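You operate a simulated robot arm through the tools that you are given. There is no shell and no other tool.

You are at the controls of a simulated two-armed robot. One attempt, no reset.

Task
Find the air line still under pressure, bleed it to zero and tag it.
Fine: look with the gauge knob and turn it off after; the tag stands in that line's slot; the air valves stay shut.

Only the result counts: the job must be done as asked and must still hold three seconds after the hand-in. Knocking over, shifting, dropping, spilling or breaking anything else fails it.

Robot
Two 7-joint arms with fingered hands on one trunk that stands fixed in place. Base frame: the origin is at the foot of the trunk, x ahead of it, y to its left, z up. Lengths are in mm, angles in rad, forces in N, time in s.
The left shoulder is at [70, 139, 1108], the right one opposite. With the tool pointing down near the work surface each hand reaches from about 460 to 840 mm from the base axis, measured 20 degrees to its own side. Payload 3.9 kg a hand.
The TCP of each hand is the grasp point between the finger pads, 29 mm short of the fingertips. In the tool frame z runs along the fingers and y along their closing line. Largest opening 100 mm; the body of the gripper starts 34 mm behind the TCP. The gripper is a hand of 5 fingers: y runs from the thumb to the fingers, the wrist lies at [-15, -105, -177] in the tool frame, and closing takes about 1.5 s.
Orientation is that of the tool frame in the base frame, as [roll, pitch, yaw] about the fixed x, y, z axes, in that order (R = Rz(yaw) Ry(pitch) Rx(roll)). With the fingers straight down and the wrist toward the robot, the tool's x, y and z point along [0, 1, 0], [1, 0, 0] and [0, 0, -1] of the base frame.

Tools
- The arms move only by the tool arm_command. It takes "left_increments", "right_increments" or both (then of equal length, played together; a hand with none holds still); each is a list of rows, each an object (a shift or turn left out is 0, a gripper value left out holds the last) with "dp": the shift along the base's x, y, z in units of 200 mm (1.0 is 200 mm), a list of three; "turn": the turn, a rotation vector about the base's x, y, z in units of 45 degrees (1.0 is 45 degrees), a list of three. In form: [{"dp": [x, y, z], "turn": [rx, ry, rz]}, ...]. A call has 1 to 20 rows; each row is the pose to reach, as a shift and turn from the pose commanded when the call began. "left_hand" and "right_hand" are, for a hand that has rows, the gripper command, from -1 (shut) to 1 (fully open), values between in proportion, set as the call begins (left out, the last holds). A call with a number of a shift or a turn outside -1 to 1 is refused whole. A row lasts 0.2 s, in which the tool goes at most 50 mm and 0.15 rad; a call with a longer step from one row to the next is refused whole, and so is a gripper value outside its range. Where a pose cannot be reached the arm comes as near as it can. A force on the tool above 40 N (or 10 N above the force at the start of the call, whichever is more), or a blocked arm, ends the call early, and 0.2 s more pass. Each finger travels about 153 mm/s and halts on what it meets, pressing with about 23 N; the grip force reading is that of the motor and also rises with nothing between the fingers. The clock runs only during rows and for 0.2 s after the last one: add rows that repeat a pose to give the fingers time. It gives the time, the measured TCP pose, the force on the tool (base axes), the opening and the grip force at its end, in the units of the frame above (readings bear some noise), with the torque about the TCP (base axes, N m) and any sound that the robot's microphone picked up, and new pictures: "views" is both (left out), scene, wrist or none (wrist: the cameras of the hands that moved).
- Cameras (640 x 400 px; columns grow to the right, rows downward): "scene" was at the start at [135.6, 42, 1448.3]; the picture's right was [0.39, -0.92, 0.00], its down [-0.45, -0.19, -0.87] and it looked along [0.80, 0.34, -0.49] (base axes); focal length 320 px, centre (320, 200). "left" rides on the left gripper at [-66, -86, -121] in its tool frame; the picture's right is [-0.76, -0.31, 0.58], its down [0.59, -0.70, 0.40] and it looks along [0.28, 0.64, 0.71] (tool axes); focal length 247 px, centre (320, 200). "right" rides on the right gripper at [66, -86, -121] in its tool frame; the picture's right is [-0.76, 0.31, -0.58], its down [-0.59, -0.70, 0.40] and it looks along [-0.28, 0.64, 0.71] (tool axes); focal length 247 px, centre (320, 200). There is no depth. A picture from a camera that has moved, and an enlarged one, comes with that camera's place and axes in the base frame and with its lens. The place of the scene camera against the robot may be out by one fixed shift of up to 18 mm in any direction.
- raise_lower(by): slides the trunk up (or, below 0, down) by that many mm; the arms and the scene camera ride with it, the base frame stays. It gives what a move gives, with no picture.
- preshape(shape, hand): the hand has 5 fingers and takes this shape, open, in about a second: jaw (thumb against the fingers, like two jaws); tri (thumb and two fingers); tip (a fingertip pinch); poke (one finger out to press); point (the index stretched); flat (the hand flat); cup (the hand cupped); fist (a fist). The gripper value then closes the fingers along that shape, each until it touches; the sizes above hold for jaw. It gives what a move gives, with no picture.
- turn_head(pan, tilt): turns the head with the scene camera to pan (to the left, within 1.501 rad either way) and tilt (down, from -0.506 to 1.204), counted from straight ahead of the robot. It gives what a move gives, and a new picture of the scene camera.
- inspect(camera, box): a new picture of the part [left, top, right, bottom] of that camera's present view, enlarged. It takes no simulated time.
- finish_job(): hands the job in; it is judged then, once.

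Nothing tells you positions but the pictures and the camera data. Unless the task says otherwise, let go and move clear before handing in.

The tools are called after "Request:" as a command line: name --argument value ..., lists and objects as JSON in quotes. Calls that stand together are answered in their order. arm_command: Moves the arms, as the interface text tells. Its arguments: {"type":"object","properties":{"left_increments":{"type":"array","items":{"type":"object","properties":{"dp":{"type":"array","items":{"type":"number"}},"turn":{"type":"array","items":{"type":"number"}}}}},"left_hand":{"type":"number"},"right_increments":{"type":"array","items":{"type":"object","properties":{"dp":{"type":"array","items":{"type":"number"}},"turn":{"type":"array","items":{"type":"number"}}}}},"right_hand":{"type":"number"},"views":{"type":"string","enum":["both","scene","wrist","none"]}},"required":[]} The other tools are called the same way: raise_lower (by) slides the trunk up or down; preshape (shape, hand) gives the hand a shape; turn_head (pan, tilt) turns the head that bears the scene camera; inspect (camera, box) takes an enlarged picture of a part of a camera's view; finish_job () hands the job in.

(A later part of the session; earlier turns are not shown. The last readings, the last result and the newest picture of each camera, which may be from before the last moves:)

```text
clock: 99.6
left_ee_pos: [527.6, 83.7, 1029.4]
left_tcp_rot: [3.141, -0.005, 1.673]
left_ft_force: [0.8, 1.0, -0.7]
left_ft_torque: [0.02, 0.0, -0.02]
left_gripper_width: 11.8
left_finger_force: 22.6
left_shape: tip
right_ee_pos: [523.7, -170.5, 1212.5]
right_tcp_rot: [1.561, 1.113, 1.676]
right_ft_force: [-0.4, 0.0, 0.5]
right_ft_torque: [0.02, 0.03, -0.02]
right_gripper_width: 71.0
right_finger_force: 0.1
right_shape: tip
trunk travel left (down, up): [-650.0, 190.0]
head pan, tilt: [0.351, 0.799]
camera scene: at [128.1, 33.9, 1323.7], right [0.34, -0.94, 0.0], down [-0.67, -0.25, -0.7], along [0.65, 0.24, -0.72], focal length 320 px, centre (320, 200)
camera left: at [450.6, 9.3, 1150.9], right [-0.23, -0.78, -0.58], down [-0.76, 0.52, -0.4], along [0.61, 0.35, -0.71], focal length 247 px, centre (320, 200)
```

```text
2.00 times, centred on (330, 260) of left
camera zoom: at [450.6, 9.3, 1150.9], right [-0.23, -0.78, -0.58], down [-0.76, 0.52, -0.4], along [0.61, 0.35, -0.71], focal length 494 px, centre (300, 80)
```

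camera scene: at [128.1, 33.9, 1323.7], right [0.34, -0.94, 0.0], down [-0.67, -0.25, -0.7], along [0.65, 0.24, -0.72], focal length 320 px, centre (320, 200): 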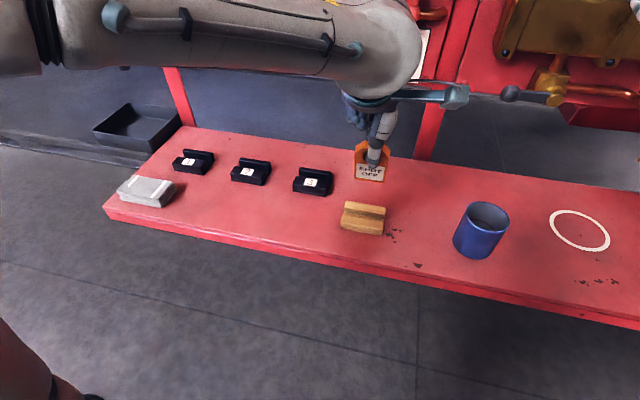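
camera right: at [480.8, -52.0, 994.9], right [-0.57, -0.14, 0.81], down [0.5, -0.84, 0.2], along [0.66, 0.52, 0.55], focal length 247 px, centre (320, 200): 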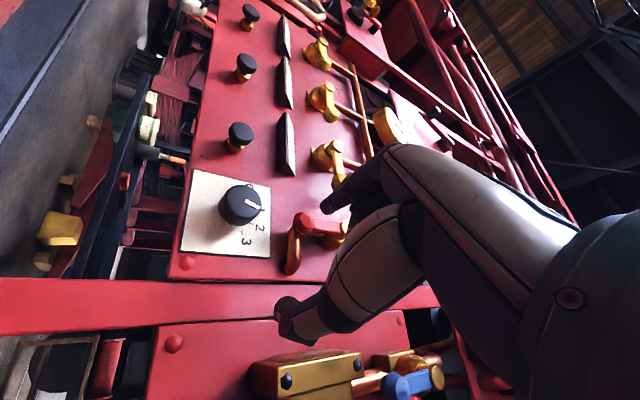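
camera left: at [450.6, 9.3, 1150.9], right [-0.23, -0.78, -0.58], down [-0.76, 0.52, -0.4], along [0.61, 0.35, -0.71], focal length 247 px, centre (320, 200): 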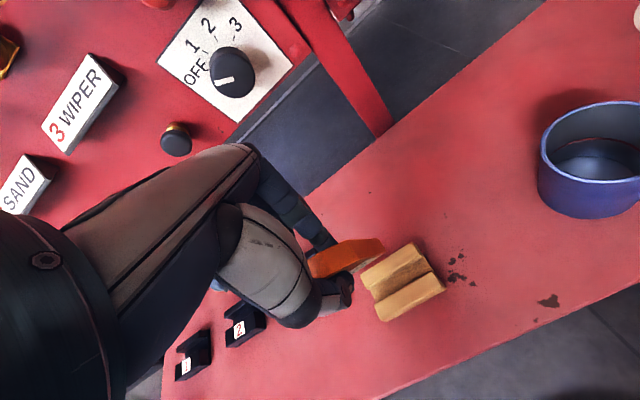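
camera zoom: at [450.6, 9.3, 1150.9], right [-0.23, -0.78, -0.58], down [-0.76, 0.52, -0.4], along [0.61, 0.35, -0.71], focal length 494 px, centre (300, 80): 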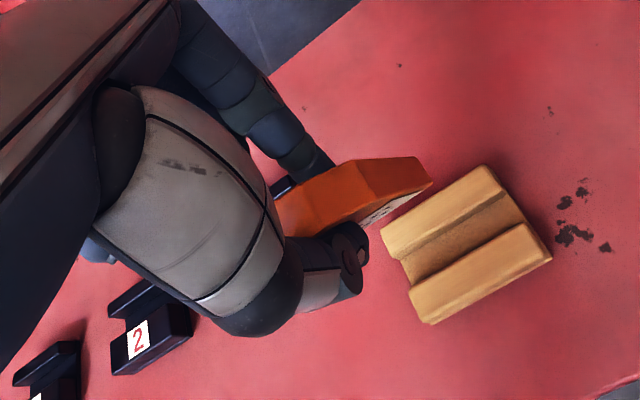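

The tag is held level, with its bottom about 69 mm below the TCP, and the holder looks like the same shape as the slots. Slot 2's groove should be near (574,351). I'll carry the tag there at this height in two moves.

Request:
arm_command --left_increments '[{"dp": [0.02, 0.12, 0.05]}, {"dp": [0.04, 0.26, 0.05]}, {"dp": [0.06, 0.4, 0.05]}, {"dp": [0.09, 0.54, 0.05]}, {"dp": [0.11, 0.667, 0.05]}, {"dp": [0.11, 0.667, 0.05]}]' --views "none"

Request:
arm_command --left_increments '[{"dp": [0.02, 0.14, -0.01]}, {"dp": [0.05, 0.3, -0.02]}, {"dp": [0.08, 0.46, -0.03]}, {"dp": [0.1, 0.58, -0.04]}, {"dp": [0.117, 0.667, -0.05]}, {"dp": [0.117, 0.667, -0.05]}, {"dp": [0.117, 0.667, -0.05]}]'

Request:
inspect --camera "left" --box '[220, 160, 440, 360]'

Request:
inspect --camera "scene" --box '[180, 80, 340, 220]'

```text
clock: 101.0
left_ee_pos: [547.8, 217.4, 1037.7]
left_tcp_rot: [-3.141, -0.007, 1.672]
left_ft_force: [0.6, 0.2, -1.1]
left_ft_torque: [0.02, -0.01, 0.0]
left_gripper_width: 11.7
left_finger_force: 23.2
left_shape: tip
right_ee_pos: [523.2, -171.0, 1212.4]
right_tcp_rot: [1.563, 1.114, 1.678]
right_ft_force: [0.3, 0.3, -0.1]
right_ft_torque: [-0.01, 0.04, 0.0]
right_gripper_width: 71.0
right_finger_force: 0.0
right_shape: tip
trunk travel left (down, up): [-650.0, 190.0]
head pan, tilt: [0.351, 0.799]
```

```text
clock: 102.6
left_ee_pos: [573.3, 352.1, 1024.9]
left_tcp_rot: [-3.14, -0.004, 1.671]
left_ft_force: [0.1, 0.0, -1.1]
left_ft_torque: [0.01, 0.0, 0.03]
left_gripper_width: 11.7
left_finger_force: 22.8
left_shape: tip
right_ee_pos: [522.6, -169.2, 1211.9]
right_tcp_rot: [1.565, 1.113, 1.681]
right_ft_force: [0.4, 0.3, 0.4]
right_ft_torque: [-0.03, -0.02, -0.01]
right_gripper_width: 71.2
right_finger_force: 0.1
right_shape: tip
trunk travel left (down, up): [-650.0, 190.0]
head pan, tilt: [0.351, 0.799]
camera scene: at [128.2, 34.1, 1323.7], right [0.34, -0.94, 0.0], down [-0.67, -0.25, -0.7], along [0.65, 0.24, -0.72], focal length 320 px, centre (320, 200)
camera left: at [495.7, 276.3, 1148.2], right [-0.23, -0.78, -0.58], down [-0.76, 0.52, -0.4], along [0.61, 0.35, -0.71], focal length 247 px, centre (320, 200)
```

scene: 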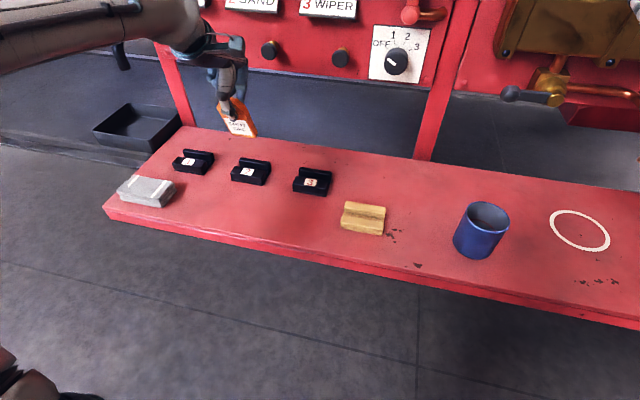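
left: 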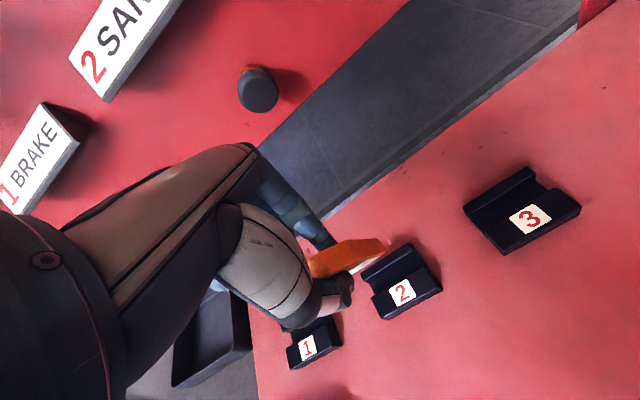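

```text
2.00 times, centred on (330, 260) of left
camera zoom: at [495.7, 276.3, 1148.2], right [-0.23, -0.78, -0.58], down [-0.76, 0.52, -0.4], along [0.61, 0.35, -0.71], focal length 494 px, centre (300, 80)
```

zoom: 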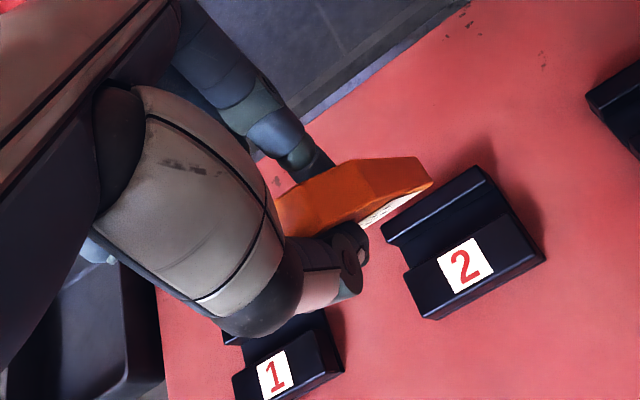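

```text
2.86 times, centred on (260, 150) of scene
camera zoom: at [128.2, 34.1, 1323.7], right [0.34, -0.94, 0.0], down [-0.67, -0.25, -0.7], along [0.65, 0.24, -0.72], focal length 913 px, centre (491, 343)
```

zoom: 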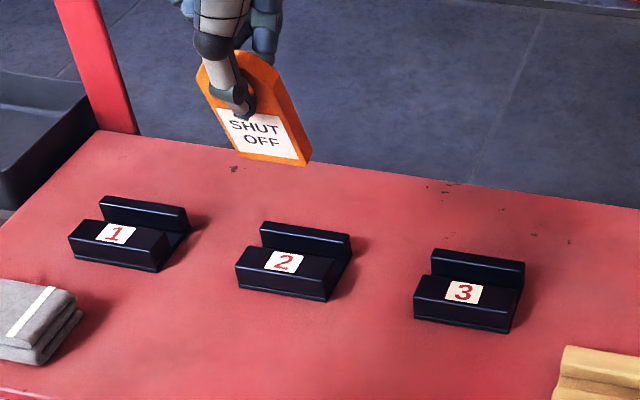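

Comparing views, the tag leans about 20–25° in the grip, with its top toward the robot, though its lateral edges line up with slot 2. I'll tilt the hand about the panel's lateral axis to bring the tag vertical, well above the slots, and check.

Request:
arm_command --left_increments '[{"dp": [0, 0, 0.05], "turn": [-0.014, 0.127, 0]}, {"dp": [0, 0, 0.1], "turn": [-0.028, 0.254, 0]}, {"dp": [0, 0, 0.1], "turn": [-0.042, 0.381, 0]}, {"dp": [0, 0, 0.1], "turn": [-0.056, 0.508, 0]}, {"dp": [0, 0, 0.1], "turn": [-0.056, 0.508, 0]}, {"dp": [0, 0, 0.1], "turn": [-0.056, 0.508, 0]}]'

Request:
inspect --camera "scene" --box '[180, 60, 340, 200]'

Request:
inspect --camera "left" --box '[220, 160, 440, 360]'

Request:
inspect --camera "right" --box '[0, 0, 640, 400]'

```text
clock: 104.0
left_ee_pos: [575.0, 351.2, 1045.1]
left_tcp_rot: [-2.74, -0.002, 1.668]
left_ft_force: [0.0, -0.1, 0.0]
left_ft_torque: [0.02, -0.01, 0.02]
left_gripper_width: 11.8
left_finger_force: 23.0
left_shape: tip
right_ee_pos: [522.8, -170.1, 1213.2]
right_tcp_rot: [1.563, 1.114, 1.678]
right_ft_force: [-0.1, 0.1, 0.3]
right_ft_torque: [-0.01, 0.0, 0.0]
right_gripper_width: 70.9
right_finger_force: 0.0
right_shape: tip
trunk travel left (down, up): [-650.0, 190.0]
head pan, tilt: [0.351, 0.799]
camera scene: at [128.5, 33.8, 1323.7], right [0.34, -0.94, 0.0], down [-0.67, -0.25, -0.7], along [0.65, 0.24, -0.72], focal length 320 px, centre (320, 200)
camera left: at [550.3, 282.3, 1192.6], right [-0.43, -0.8, -0.41], down [-0.86, 0.51, -0.09], along [0.28, 0.31, -0.91], focal length 247 px, centre (320, 200)
```

scene: 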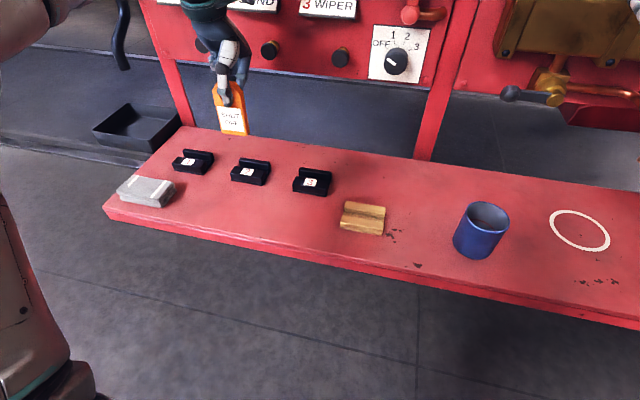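
left: 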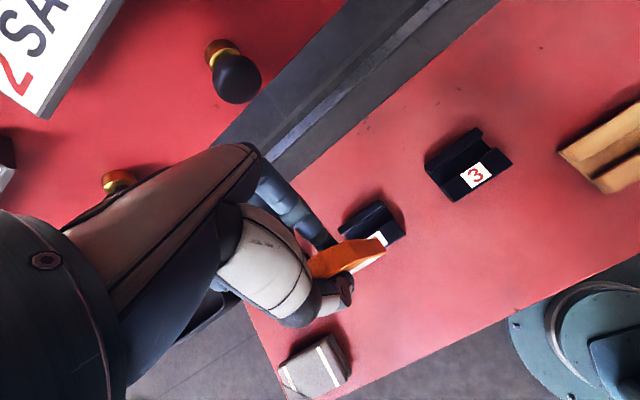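

```text
2.86 times, centred on (260, 130) of scene
camera zoom: at [128.5, 33.8, 1323.7], right [0.34, -0.94, 0.0], down [-0.67, -0.25, -0.7], along [0.65, 0.24, -0.72], focal length 913 px, centre (491, 400)
```

zoom: 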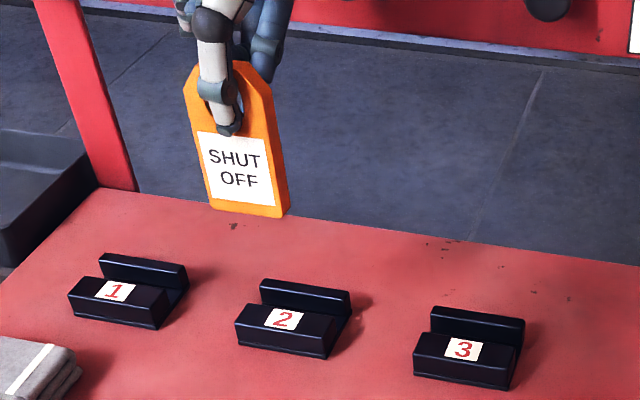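

```text
2.00 times, centred on (330, 260) of left
camera zoom: at [550.3, 282.3, 1192.6], right [-0.43, -0.8, -0.41], down [-0.86, 0.51, -0.09], along [0.28, 0.31, -0.91], focal length 494 px, centre (300, 80)
```

zoom: 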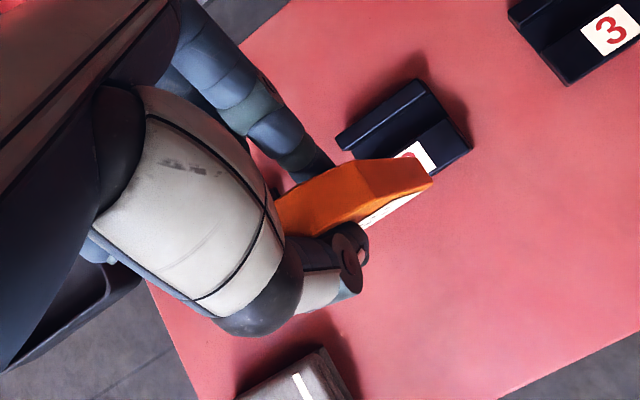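

```text
1.00 times, centred on (320, 200) of right (not enlarged: the box is as wide or as high as the picture)
camera zoom: at [409.1, -231.6, 1115.0], right [-0.57, -0.12, 0.81], down [0.5, -0.84, 0.22], along [0.66, 0.53, 0.54], focal length 247 px, centre (320, 200)
```

zoom: 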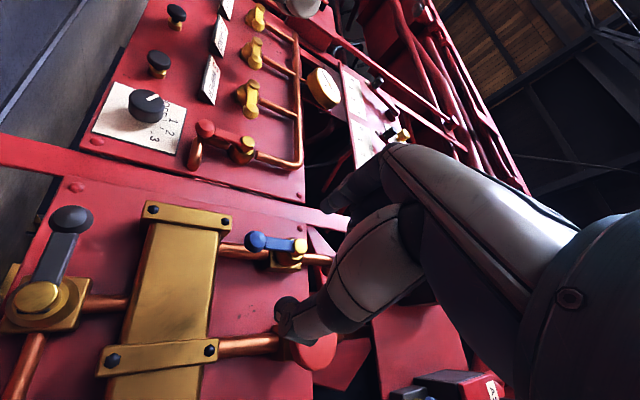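

The tag is now almost vertical, over-rotated by about 3°. From the holder comparison, slot 2's groove centre is at (577,350), and the tag bottom sits about 67 mm below the TCP and 20 mm nearer the robot. I'll correct the tilt and move to just above the slot.

Request:
arm_command --left_increments '[{"dp": [0.04, 0.006, 0], "turn": [0.003, -0.026, 0]}, {"dp": [0.08, 0.012, -0.06], "turn": [0.006, -0.052, 0]}, {"dp": [0.11, 0.017, -0.14], "turn": [0.0085, -0.0772, 0]}, {"dp": [0.11, 0.017, -0.225], "turn": [0.0085, -0.0772, 0]}, {"dp": [0.11, 0.017, -0.225], "turn": [0.0085, -0.0772, 0]}, {"dp": [0.11, 0.017, -0.225], "turn": [0.0085, -0.0772, 0]}]'

Request:
inspect --camera "scene" --box '[200, 80, 320, 200]'

Request:
inspect --camera "left" --box '[220, 160, 440, 360]'

```text
clock: 105.4
left_ee_pos: [595.9, 354.7, 1003.0]
left_tcp_rot: [-2.8, -0.002, 1.671]
left_ft_force: [0.0, -0.4, -0.6]
left_ft_torque: [0.0, 0.0, 0.01]
left_gripper_width: 11.8
left_finger_force: 23.2
left_shape: tip
right_ee_pos: [522.6, -170.3, 1212.8]
right_tcp_rot: [1.563, 1.115, 1.679]
right_ft_force: [0.1, -0.4, -0.5]
right_ft_torque: [0.0, -0.02, 0.03]
right_gripper_width: 70.6
right_finger_force: 0.0
right_shape: tip
trunk travel left (down, up): [-650.0, 190.0]
head pan, tilt: [0.351, 0.799]
camera scene: at [128.2, 34.0, 1323.7], right [0.34, -0.94, 0.0], down [-0.67, -0.25, -0.7], along [0.65, 0.24, -0.72], focal length 320 px, centre (320, 200)
camera left: at [563.0, 284.6, 1146.1], right [-0.4, -0.8, -0.44], down [-0.85, 0.51, -0.14], along [0.34, 0.32, -0.89], focal length 247 px, centre (320, 200)
```

scene: 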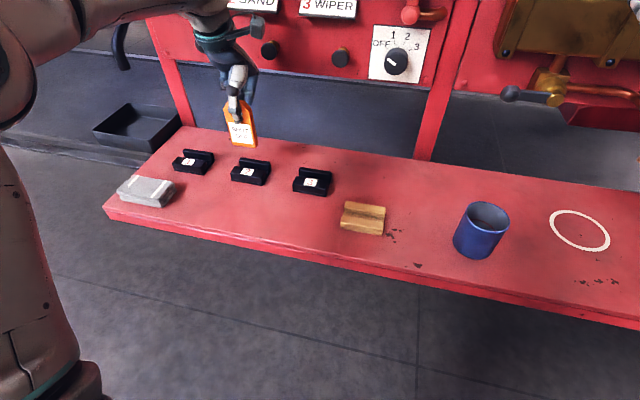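
left: 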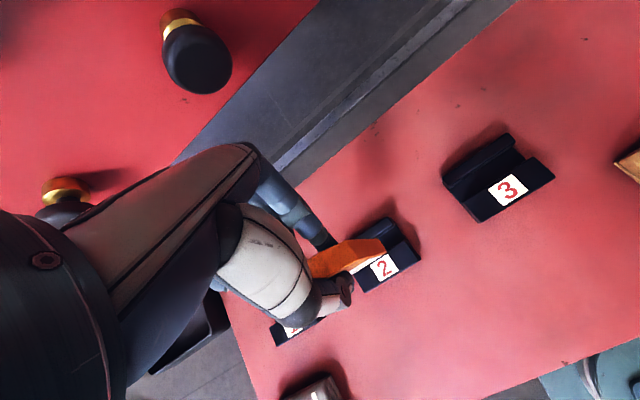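

```text
3.33 times, centred on (260, 140) of scene
camera zoom: at [128.2, 34.0, 1323.7], right [0.34, -0.94, 0.0], down [-0.67, -0.25, -0.7], along [0.65, 0.24, -0.72], focal length 1065 px, centre (520, 400)
```

zoom: 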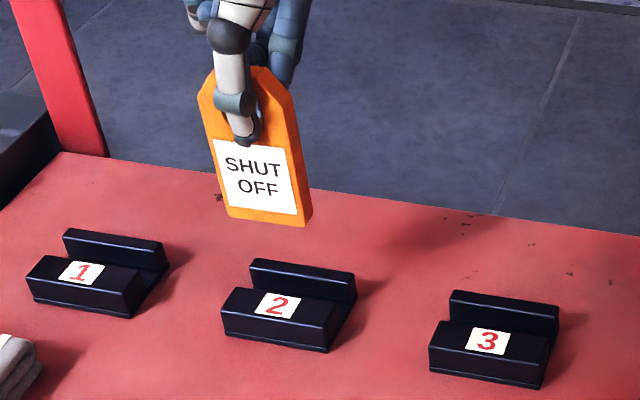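

```text
2.00 times, centred on (330, 260) of left
camera zoom: at [563.0, 284.6, 1146.1], right [-0.4, -0.8, -0.44], down [-0.85, 0.51, -0.14], along [0.34, 0.32, -0.89], focal length 494 px, centre (300, 80)
```

zoom: 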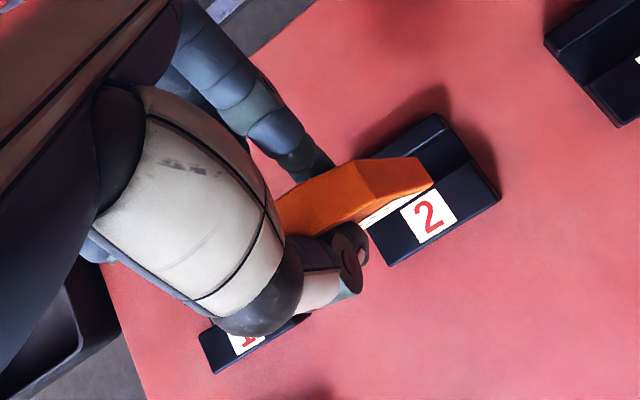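

Everything agrees: the tag is vertical to within about 1°, and its bottom will land between the front block and back wall of slot 2. I'll lower it to just above the slot and check again.

Request:
arm_command --left_increments '[{"dp": [0.003, 0, -0.07]}, {"dp": [0.003, 0, -0.14]}, {"dp": [0.003, 0, -0.215]}, {"dp": [0.003, 0, -0.215]}, {"dp": [0.003, 0, -0.215]}]'

Request:
inspect --camera "scene" --box '[210, 110, 310, 200]'

Request:
inspect --camera "left" --box '[280, 190, 440, 330]'

```text
clock: 106.6
left_ee_pos: [595.6, 353.8, 957.1]
left_tcp_rot: [-2.803, -0.001, 1.67]
left_ft_force: [-0.2, 0.0, -0.6]
left_ft_torque: [0.01, 0.0, 0.02]
left_gripper_width: 12.2
left_finger_force: 23.4
left_shape: tip
right_ee_pos: [524.1, -170.5, 1212.3]
right_tcp_rot: [1.563, 1.114, 1.679]
right_ft_force: [0.0, 0.2, -0.9]
right_ft_torque: [-0.01, 0.01, -0.02]
right_gripper_width: 70.8
right_finger_force: 0.1
right_shape: tip
trunk travel left (down, up): [-650.0, 190.0]
head pan, tilt: [0.351, 0.799]
camera scene: at [128.2, 34.0, 1323.7], right [0.34, -0.94, 0.0], down [-0.67, -0.25, -0.7], along [0.65, 0.24, -0.72], focal length 320 px, centre (320, 200)
camera left: at [563.3, 284.3, 1102.8], right [-0.4, -0.8, -0.44], down [-0.85, 0.51, -0.14], along [0.34, 0.32, -0.89], focal length 247 px, centre (320, 200)
```

scene: 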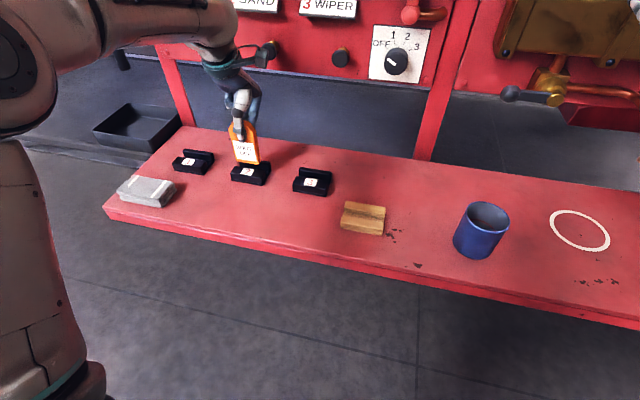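
left: 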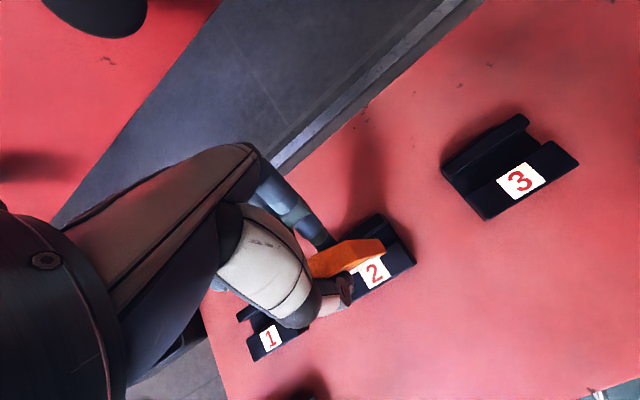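

```text
4.44 times, centred on (260, 155) of scene
camera zoom: at [128.2, 34.0, 1323.7], right [0.34, -0.94, 0.0], down [-0.67, -0.25, -0.7], along [0.65, 0.24, -0.72], focal length 1420 px, centre (587, 400)
```

zoom: 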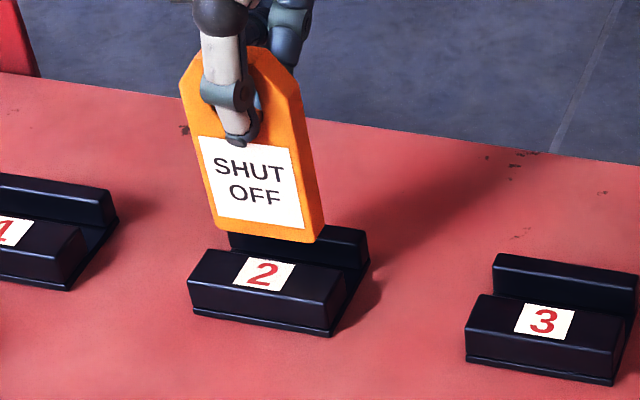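

```text
2.86 times, centred on (360, 260) of left
camera zoom: at [563.3, 284.3, 1102.8], right [-0.4, -0.8, -0.44], down [-0.85, 0.51, -0.14], along [0.34, 0.32, -0.89], focal length 706 px, centre (206, 29)
```

zoom: 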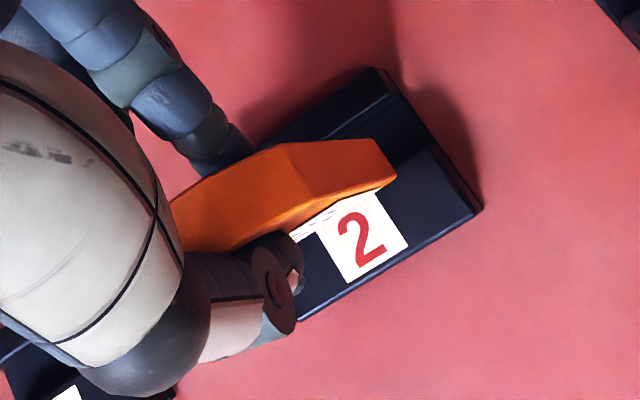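

The tag is about 4 mm left of the slot's centre and perhaps a few mm nearer the robot than the groove. I'll zoom in to measure before inserting.

Request:
inspect --camera "left" --box '[345, 205, 425, 275]'

Request:
inspect --camera "scene" --box '[230, 140, 290, 195]'

Request:
inspect --camera "left" --box '[435, 100, 585, 230]'

```text
5.71 times, centred on (385, 240) of left
camera zoom: at [563.3, 284.3, 1102.8], right [-0.4, -0.8, -0.44], down [-0.85, 0.51, -0.14], along [0.34, 0.32, -0.89], focal length 1411 px, centre (-51, -29)
```

zoom: 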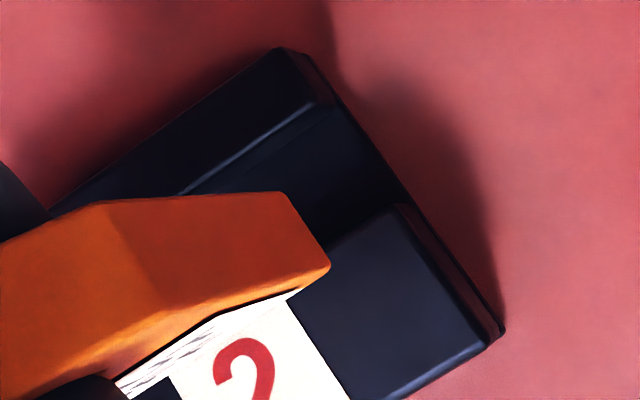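

```text
7.27 times, centred on (260, 168) of scene
camera zoom: at [128.2, 34.0, 1323.7], right [0.34, -0.94, 0.0], down [-0.67, -0.25, -0.7], along [0.65, 0.24, -0.72], focal length 2324 px, centre (756, 436)
```

zoom: 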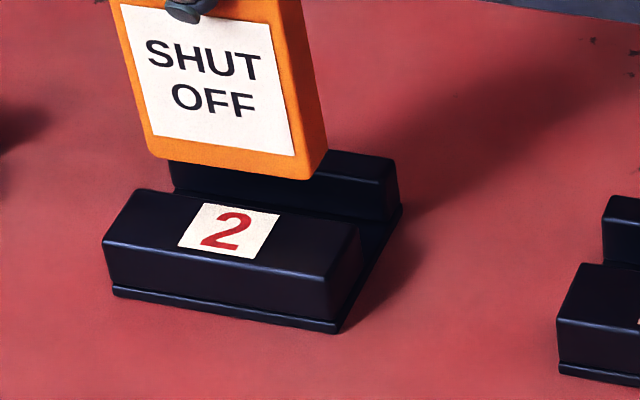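

```text
3.08 times, centred on (510, 165) of left
camera zoom: at [563.3, 284.3, 1102.8], right [-0.4, -0.8, -0.44], down [-0.85, 0.51, -0.14], along [0.34, 0.32, -0.89], focal length 760 px, centre (-265, 308)
```

zoom: 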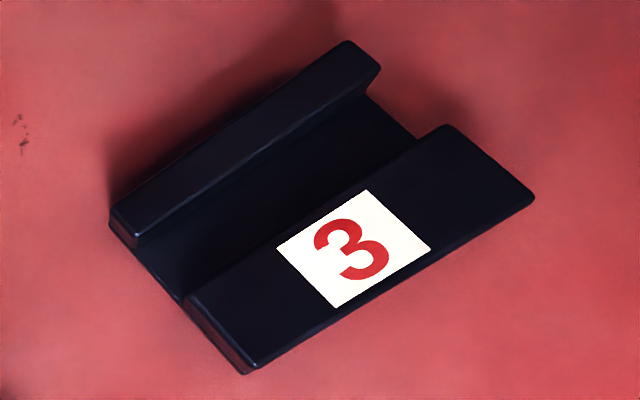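

Metric check from the overhead wrist camera: the groove at slot 2 runs from x≈575 to 593.5 (centre 584), while the tag is centred at 577. I'll shift 7 mm toward the panel and lower the tag into the groove.

Request:
arm_command --left_increments '[{"dp": [0.018, -0.002, 0]}, {"dp": [0.035, -0.004, 0]}, {"dp": [0.035, -0.004, 0]}]' --views "none"

Request:
inspect --camera "left" --box '[345, 205, 425, 275]'

Request:
inspect --camera "scene" --box '[230, 140, 290, 195]'

```text
clock: 107.4
left_ee_pos: [602.2, 353.8, 958.9]
left_tcp_rot: [-2.802, -0.002, 1.67]
left_ft_force: [0.1, 0.0, -0.8]
left_ft_torque: [0.0, 0.02, -0.01]
left_gripper_width: 12.3
left_finger_force: 22.8
left_shape: tip
right_ee_pos: [523.0, -169.5, 1212.6]
right_tcp_rot: [1.562, 1.113, 1.676]
right_ft_force: [-0.7, 0.9, 0.2]
right_ft_torque: [-0.01, 0.02, -0.01]
right_gripper_width: 71.0
right_finger_force: 0.1
right_shape: tip
trunk travel left (down, up): [-650.0, 190.0]
head pan, tilt: [0.351, 0.799]
```

```text
5.71 times, centred on (385, 240) of left
camera zoom: at [569.8, 283.5, 1103.5], right [-0.4, -0.8, -0.44], down [-0.85, 0.51, -0.14], along [0.34, 0.32, -0.89], focal length 1411 px, centre (-51, -29)
```

zoom: 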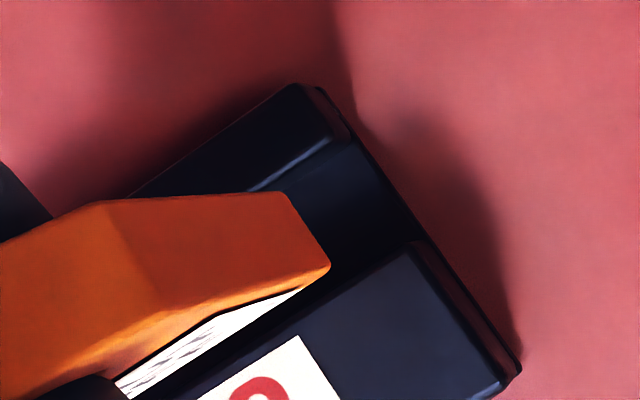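

```text
7.27 times, centred on (260, 168) of scene
camera zoom: at [128.0, 34.0, 1323.7], right [0.34, -0.94, 0.0], down [-0.67, -0.25, -0.7], along [0.65, 0.24, -0.72], focal length 2324 px, centre (756, 436)
```

zoom: 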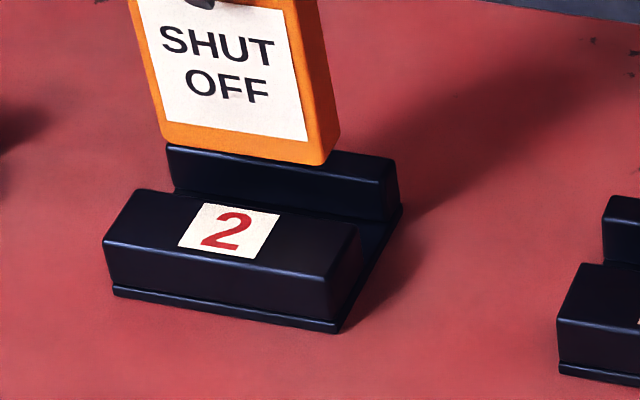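

The tag bottom now sits between the block edge and wall with 2–4 mm margin each side, and it's centred laterally. Lowering it into the groove.

Request:
arm_command --left_increments '[{"dp": [0.003, 0, -0.04]}, {"dp": [0.003, 0, -0.08]}, {"dp": [0.003, 0, -0.12]}, {"dp": [0.003, 0, -0.14]}, {"dp": [0.003, 0, -0.14]}]'

Request:
inspect --camera "left" --box '[345, 205, 425, 275]'

Request:
inspect --camera "scene" --box '[230, 130, 290, 195]'

```text
clock: 108.6
left_ee_pos: [603.9, 353.2, 930.5]
left_tcp_rot: [-2.803, -0.001, 1.672]
left_ft_force: [0.5, 0.1, -0.6]
left_ft_torque: [0.03, -0.01, -0.04]
left_gripper_width: 12.0
left_finger_force: 22.7
left_shape: tip
right_ee_pos: [523.4, -169.5, 1211.7]
right_tcp_rot: [1.563, 1.113, 1.681]
right_ft_force: [0.4, -0.7, 0.5]
right_ft_torque: [0.02, 0.03, -0.03]
right_gripper_width: 70.8
right_finger_force: 0.1
right_shape: tip
trunk travel left (down, up): [-650.0, 190.0]
head pan, tilt: [0.351, 0.799]
camera scene: at [128.1, 34.0, 1323.7], right [0.34, -0.94, 0.0], down [-0.67, -0.25, -0.7], along [0.65, 0.24, -0.72], focal length 320 px, centre (320, 200)
camera left: at [571.4, 282.9, 1075.2], right [-0.4, -0.8, -0.44], down [-0.85, 0.51, -0.14], along [0.34, 0.32, -0.89], focal length 247 px, centre (320, 200)
```

scene: 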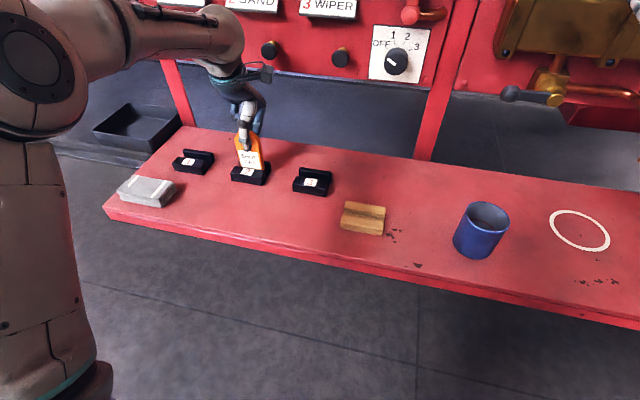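
left: 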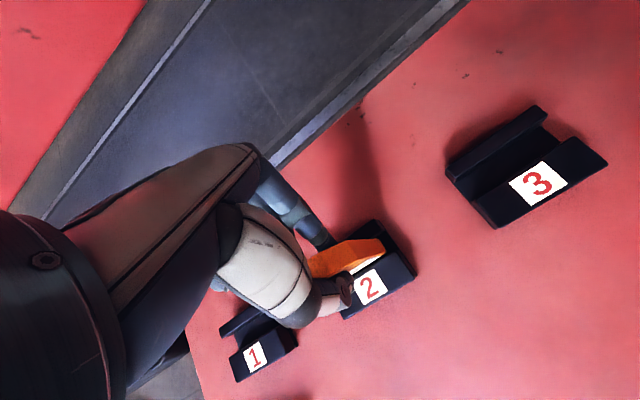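

```text
5.71 times, centred on (385, 240) of left
camera zoom: at [571.4, 282.9, 1075.2], right [-0.4, -0.8, -0.44], down [-0.85, 0.51, -0.14], along [0.34, 0.32, -0.89], focal length 1411 px, centre (-51, -29)
```

zoom: 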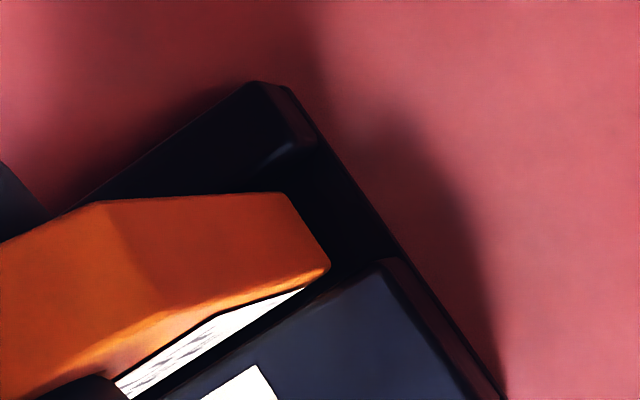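

```text
6.15 times, centred on (260, 162) of scene
camera zoom: at [128.1, 34.0, 1323.7], right [0.34, -0.94, 0.0], down [-0.67, -0.25, -0.7], along [0.65, 0.24, -0.72], focal length 1966 px, centre (689, 431)
```

zoom: 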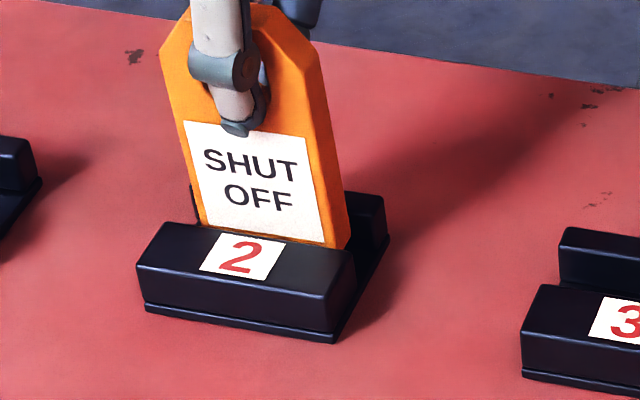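

The tag is inside the groove. I'll lower it gently until it touches the floor.

Request:
arm_command --left_increments '[{"dp": [0, 0, -0.01]}, {"dp": [0, 0, -0.02]}, {"dp": [0, 0, -0.03]}, {"dp": [0, 0, -0.03]}]' --views "none"

Request:
inspect --camera "scene" --box '[230, 130, 290, 195]'

```text
clock: 109.6
left_ee_pos: [603.8, 353.1, 924.9]
left_tcp_rot: [-2.802, -0.003, 1.669]
left_ft_force: [0.4, 0.2, -1.4]
left_ft_torque: [-0.02, 0.01, 0.01]
left_gripper_width: 11.8
left_finger_force: 23.3
left_shape: tip
right_ee_pos: [523.0, -170.6, 1213.1]
right_tcp_rot: [1.564, 1.113, 1.68]
right_ft_force: [0.6, 0.7, 1.1]
right_ft_torque: [-0.03, -0.01, 0.01]
right_gripper_width: 70.9
right_finger_force: 0.1
right_shape: tip
trunk travel left (down, up): [-650.0, 190.0]
head pan, tilt: [0.351, 0.799]
```

```text
6.15 times, centred on (260, 162) of scene
camera zoom: at [128.1, 34.0, 1323.7], right [0.34, -0.94, 0.0], down [-0.67, -0.25, -0.7], along [0.65, 0.24, -0.72], focal length 1966 px, centre (689, 431)
```

zoom: 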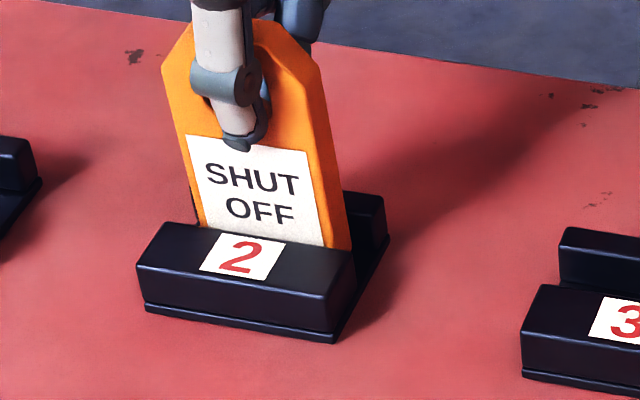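

No contact yet. Lowering a little more in small steps.

Request:
arm_command --left_increments '[{"dp": [0, 0, -0.01]}, {"dp": [0, 0, -0.02]}, {"dp": [0, 0, -0.02]}]' --views "none"

Request:
arm_command --left_increments '[{"dp": [0, 0, -0.01]}, {"dp": [0, 0, -0.015]}, {"dp": [0, 0, -0.015]}]' --views "none"

Request:
inspect --camera "scene" --box '[230, 130, 290, 195]'

```text
clock: 110.4
left_ee_pos: [604.4, 353.1, 922.6]
left_tcp_rot: [-2.806, -0.003, 1.668]
left_ft_force: [0.6, -1.9, 10.4]
left_ft_torque: [0.04, 0.17, 0.02]
left_gripper_width: 12.5
left_finger_force: 23.1
left_shape: tip
right_ee_pos: [521.6, -170.7, 1213.2]
right_tcp_rot: [1.563, 1.113, 1.681]
right_ft_force: [-0.5, 0.3, 0.2]
right_ft_torque: [0.01, -0.02, 0.0]
right_gripper_width: 70.9
right_finger_force: 0.1
right_shape: tip
trunk travel left (down, up): [-650.0, 190.0]
head pan, tilt: [0.351, 0.799]
```

```text
clock: 111.2
left_ee_pos: [603.3, 352.9, 921.4]
left_tcp_rot: [-2.807, -0.003, 1.67]
left_ft_force: [4.6, 0.8, 24.5]
left_ft_torque: [-0.02, 0.27, 0.08]
left_gripper_width: 13.8
left_finger_force: 22.6
left_shape: tip
right_ee_pos: [521.0, -172.5, 1212.5]
right_tcp_rot: [1.563, 1.113, 1.68]
right_ft_force: [0.0, -0.3, 0.0]
right_ft_torque: [-0.01, -0.01, 0.02]
right_gripper_width: 70.7
right_finger_force: 0.0
right_shape: tip
trunk travel left (down, up): [-650.0, 190.0]
head pan, tilt: [0.351, 0.799]
```

```text
6.15 times, centred on (260, 162) of scene
camera zoom: at [125.3, 31.8, 1324.2], right [0.34, -0.94, 0.0], down [-0.67, -0.25, -0.7], along [0.66, 0.24, -0.71], focal length 1966 px, centre (689, 431)
```

zoom: 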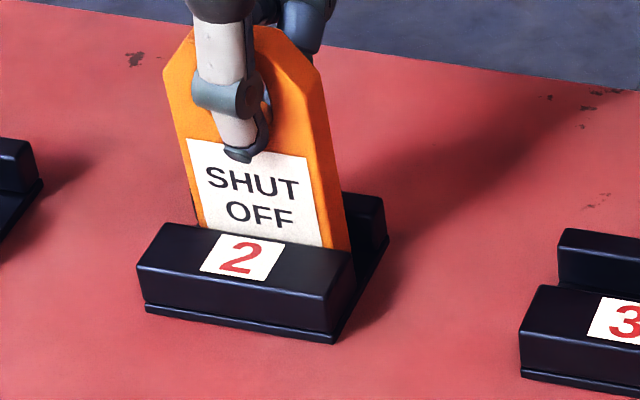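

It's seated on the floor: contact at about 922.5, now a 24 N push. I'll relieve the pressure, then open the fingers.

Request:
arm_command --left_increments '[{"dp": [0, 0, 0.01]}, {"dp": [0, 0, 0.014]}, {"dp": [0, 0, 0.014]}]' --views "none"

Request:
arm_command --left_increments '[{"dp": [0, 0, 0]}, {"dp": [0, 0, 0]}, {"dp": [0, 0, 0]}, {"dp": [0, 0, 0]}, {"dp": [0, 0, 0]}]' --left_hand 0.5

Request:
inspect --camera "scene" --box '[230, 130, 290, 195]'

Request:
inspect --camera "left" --box '[280, 190, 440, 330]'

```text
clock: 112.0
left_ee_pos: [603.1, 352.4, 921.7]
left_tcp_rot: [-2.803, -0.003, 1.671]
left_ft_force: [3.5, -1.3, 15.7]
left_ft_torque: [0.0, 0.14, 0.05]
left_gripper_width: 14.1
left_finger_force: 23.1
left_shape: tip
right_ee_pos: [521.1, -171.8, 1212.6]
right_tcp_rot: [1.561, 1.114, 1.678]
right_ft_force: [0.9, -0.4, -1.3]
right_ft_torque: [0.0, 0.01, 0.02]
right_gripper_width: 70.8
right_finger_force: 0.1
right_shape: tip
trunk travel left (down, up): [-650.0, 190.0]
head pan, tilt: [0.351, 0.799]
```

```text
clock: 113.2
left_ee_pos: [604.6, 354.3, 921.0]
left_tcp_rot: [-2.8, -0.002, 1.671]
left_ft_force: [0.4, -0.1, 0.5]
left_ft_torque: [0.0, 0.03, 0.01]
left_gripper_width: 74.8
left_finger_force: 0.0
left_shape: tip
right_ee_pos: [522.0, -170.0, 1213.5]
right_tcp_rot: [1.564, 1.114, 1.682]
right_ft_force: [0.1, -1.0, 0.0]
right_ft_torque: [0.0, -0.06, -0.01]
right_gripper_width: 71.0
right_finger_force: 0.0
right_shape: tip
trunk travel left (down, up): [-650.0, 190.0]
head pan, tilt: [0.351, 0.799]
camera scene: at [127.9, 33.8, 1323.7], right [0.34, -0.94, 0.0], down [-0.67, -0.25, -0.7], along [0.65, 0.24, -0.72], focal length 320 px, centre (320, 200)
camera left: at [571.6, 283.8, 1064.9], right [-0.4, -0.8, -0.44], down [-0.85, 0.51, -0.14], along [0.34, 0.32, -0.89], focal length 247 px, centre (320, 200)
```

scene: 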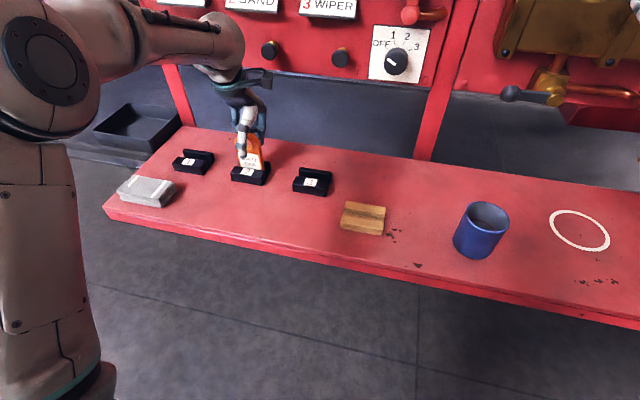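
left: 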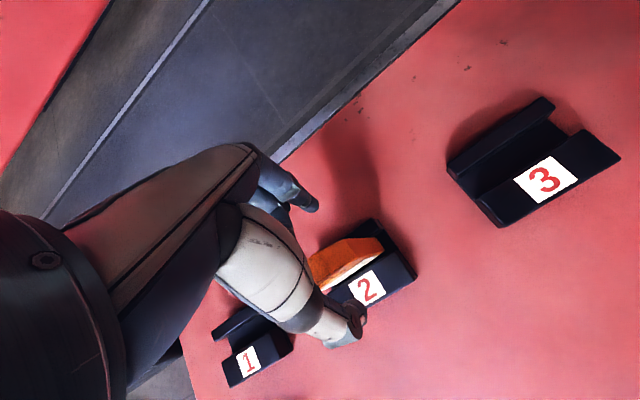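

```text
6.15 times, centred on (260, 162) of scene
camera zoom: at [127.9, 33.8, 1323.7], right [0.34, -0.94, 0.0], down [-0.67, -0.25, -0.7], along [0.65, 0.24, -0.72], focal length 1966 px, centre (689, 431)
```

zoom: 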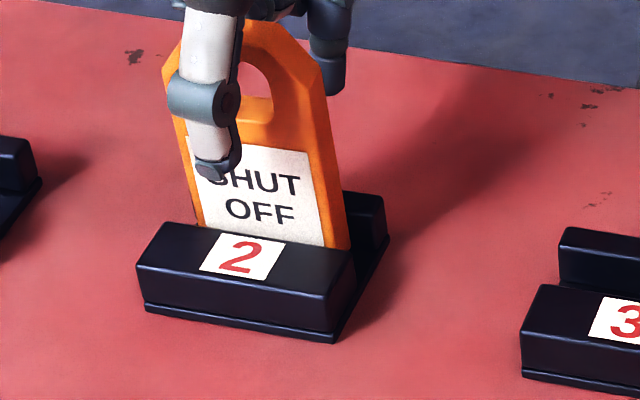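

```text
2.86 times, centred on (360, 260) of left
camera zoom: at [571.6, 283.8, 1064.9], right [-0.4, -0.8, -0.44], down [-0.85, 0.51, -0.14], along [0.34, 0.32, -0.89], focal length 706 px, centre (206, 29)
```

zoom: 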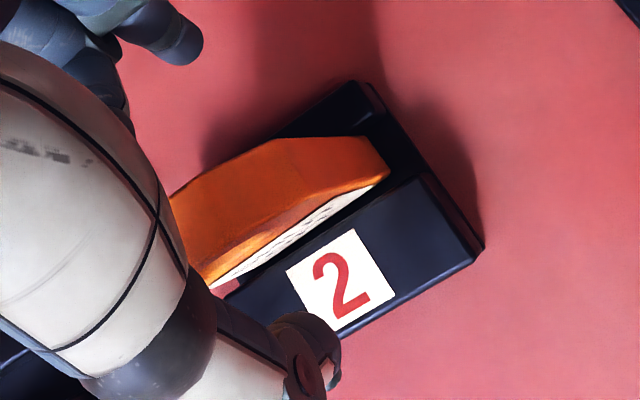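

The fingers are clear and the tag is standing in slot 2. I'll retreat straight up slowly and watch the tag.

Request:
arm_command --left_increments '[{"dp": [0, 0, 0.03]}, {"dp": [0, 0, 0.07]}, {"dp": [0, 0, 0.12]}, {"dp": [0, 0, 0.16]}]'

Request:
inspect --camera "scene" --box '[220, 110, 300, 195]'

Request:
inspect --camera "left" --box '[280, 190, 440, 330]'

```text
clock: 114.2
left_ee_pos: [605.6, 352.6, 951.7]
left_tcp_rot: [-2.8, -0.002, 1.669]
left_ft_force: [0.1, -0.4, -0.7]
left_ft_torque: [-0.02, 0.01, -0.01]
left_gripper_width: 74.6
left_finger_force: 0.1
left_shape: tip
right_ee_pos: [523.4, -170.5, 1212.3]
right_tcp_rot: [1.562, 1.115, 1.679]
right_ft_force: [-0.2, 0.4, -0.7]
right_ft_torque: [-0.03, -0.01, -0.03]
right_gripper_width: 70.9
right_finger_force: 0.2
right_shape: tip
trunk travel left (down, up): [-650.0, 190.0]
head pan, tilt: [0.351, 0.799]
camera scene: at [128.0, 33.8, 1323.7], right [0.34, -0.94, 0.0], down [-0.67, -0.25, -0.7], along [0.65, 0.24, -0.72], focal length 320 px, centre (320, 200)
camera left: at [571.9, 283.6, 1096.9], right [-0.4, -0.8, -0.44], down [-0.85, 0.51, -0.14], along [0.34, 0.32, -0.89], focal length 247 px, centre (320, 200)
```

scene: 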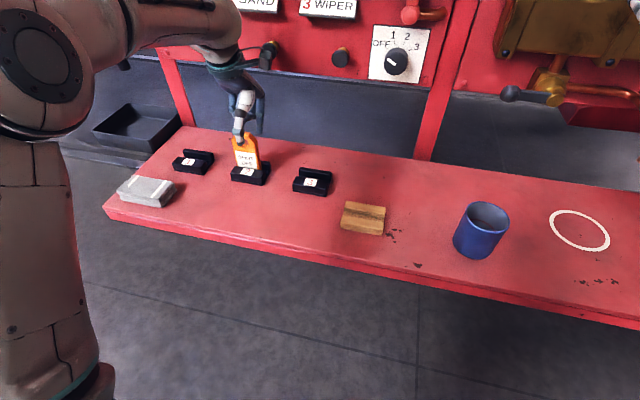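
left: 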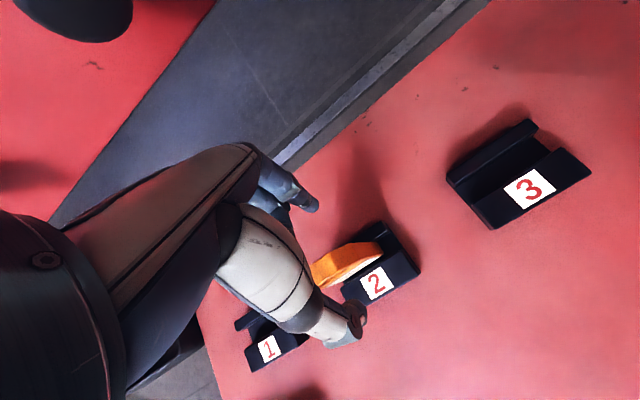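

```text
4.71 times, centred on (260, 152) of scene
camera zoom: at [128.0, 33.8, 1323.7], right [0.34, -0.94, 0.0], down [-0.67, -0.25, -0.7], along [0.65, 0.24, -0.72], focal length 1504 px, centre (602, 424)
```

zoom: 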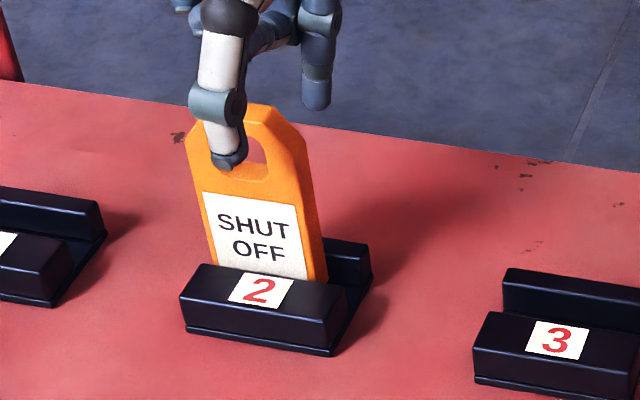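

```text
2.86 times, centred on (360, 260) of left
camera zoom: at [571.9, 283.6, 1096.9], right [-0.4, -0.8, -0.44], down [-0.85, 0.51, -0.14], along [0.34, 0.32, -0.89], focal length 706 px, centre (206, 29)
```

zoom: 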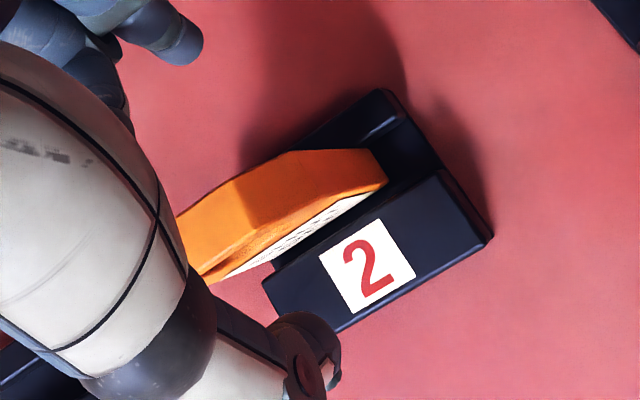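

The tag is undisturbed. Continuing straight up well clear of it.

Request:
arm_command --left_increments '[{"dp": [0, 0, 0.08]}, {"dp": [0, 0, 0.18]}, {"dp": [0, 0, 0.3]}, {"dp": [0, 0, 0.45]}, {"dp": [-0.1, 0, 0.6]}, {"dp": [-0.25, 0.1, 0.7]}, {"dp": [-0.4, 0.2, 0.75]}, {"dp": [-0.4, 0.2, 0.75]}]'

Request:
inspect --camera "scene" --box '[200, 100, 320, 200]'

Request:
inspect --camera "scene" --box '[220, 0, 440, 100]'

```text
clock: 116.0
left_ee_pos: [521.9, 392.6, 1101.3]
left_tcp_rot: [-2.799, -0.001, 1.669]
left_ft_force: [-0.7, 1.0, 0.1]
left_ft_torque: [0.0, -0.01, 0.02]
left_gripper_width: 74.6
left_finger_force: 0.0
left_shape: tip
right_ee_pos: [524.3, -171.0, 1211.9]
right_tcp_rot: [1.563, 1.114, 1.677]
right_ft_force: [0.1, 0.7, 0.3]
right_ft_torque: [0.02, -0.01, -0.01]
right_gripper_width: 70.8
right_finger_force: 0.0
right_shape: tip
trunk travel left (down, up): [-650.0, 190.0]
head pan, tilt: [0.351, 0.799]
camera scene: at [129.0, 33.5, 1323.6], right [0.34, -0.94, 0.0], down [-0.67, -0.25, -0.7], along [0.65, 0.24, -0.72], focal length 320 px, centre (320, 200)
camera left: at [489.8, 322.8, 1245.9], right [-0.41, -0.8, -0.44], down [-0.85, 0.51, -0.14], along [0.34, 0.32, -0.89], focal length 247 px, centre (320, 200)
```

scene: 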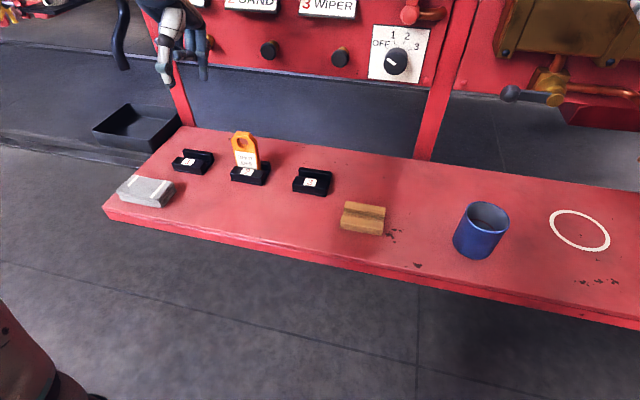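
left: 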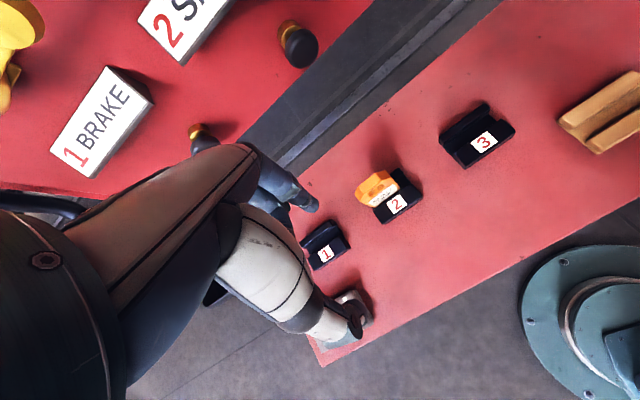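

```text
4.00 times, centred on (260, 150) of scene
camera zoom: at [129.0, 33.5, 1323.6], right [0.34, -0.94, 0.0], down [-0.67, -0.25, -0.7], along [0.65, 0.24, -0.72], focal length 1278 px, centre (560, 400)
```

zoom: 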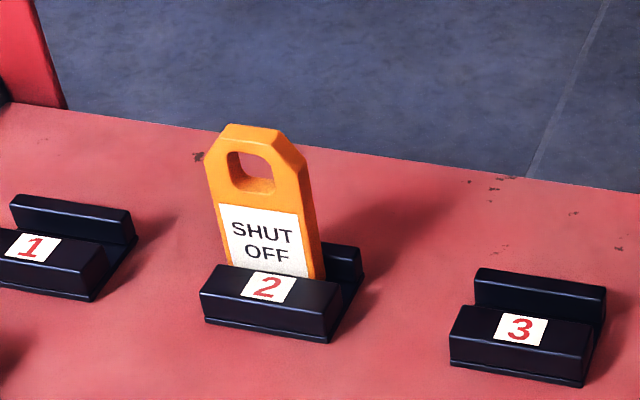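

```text
2.91 times, centred on (330, 50) of scene
camera zoom: at [129.0, 33.5, 1323.6], right [0.34, -0.94, 0.0], down [-0.67, -0.25, -0.7], along [0.65, 0.24, -0.72], focal length 929 px, centre (291, 636)
```

zoom: 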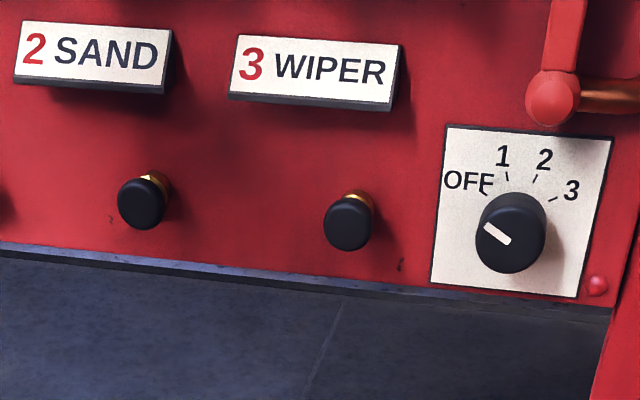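

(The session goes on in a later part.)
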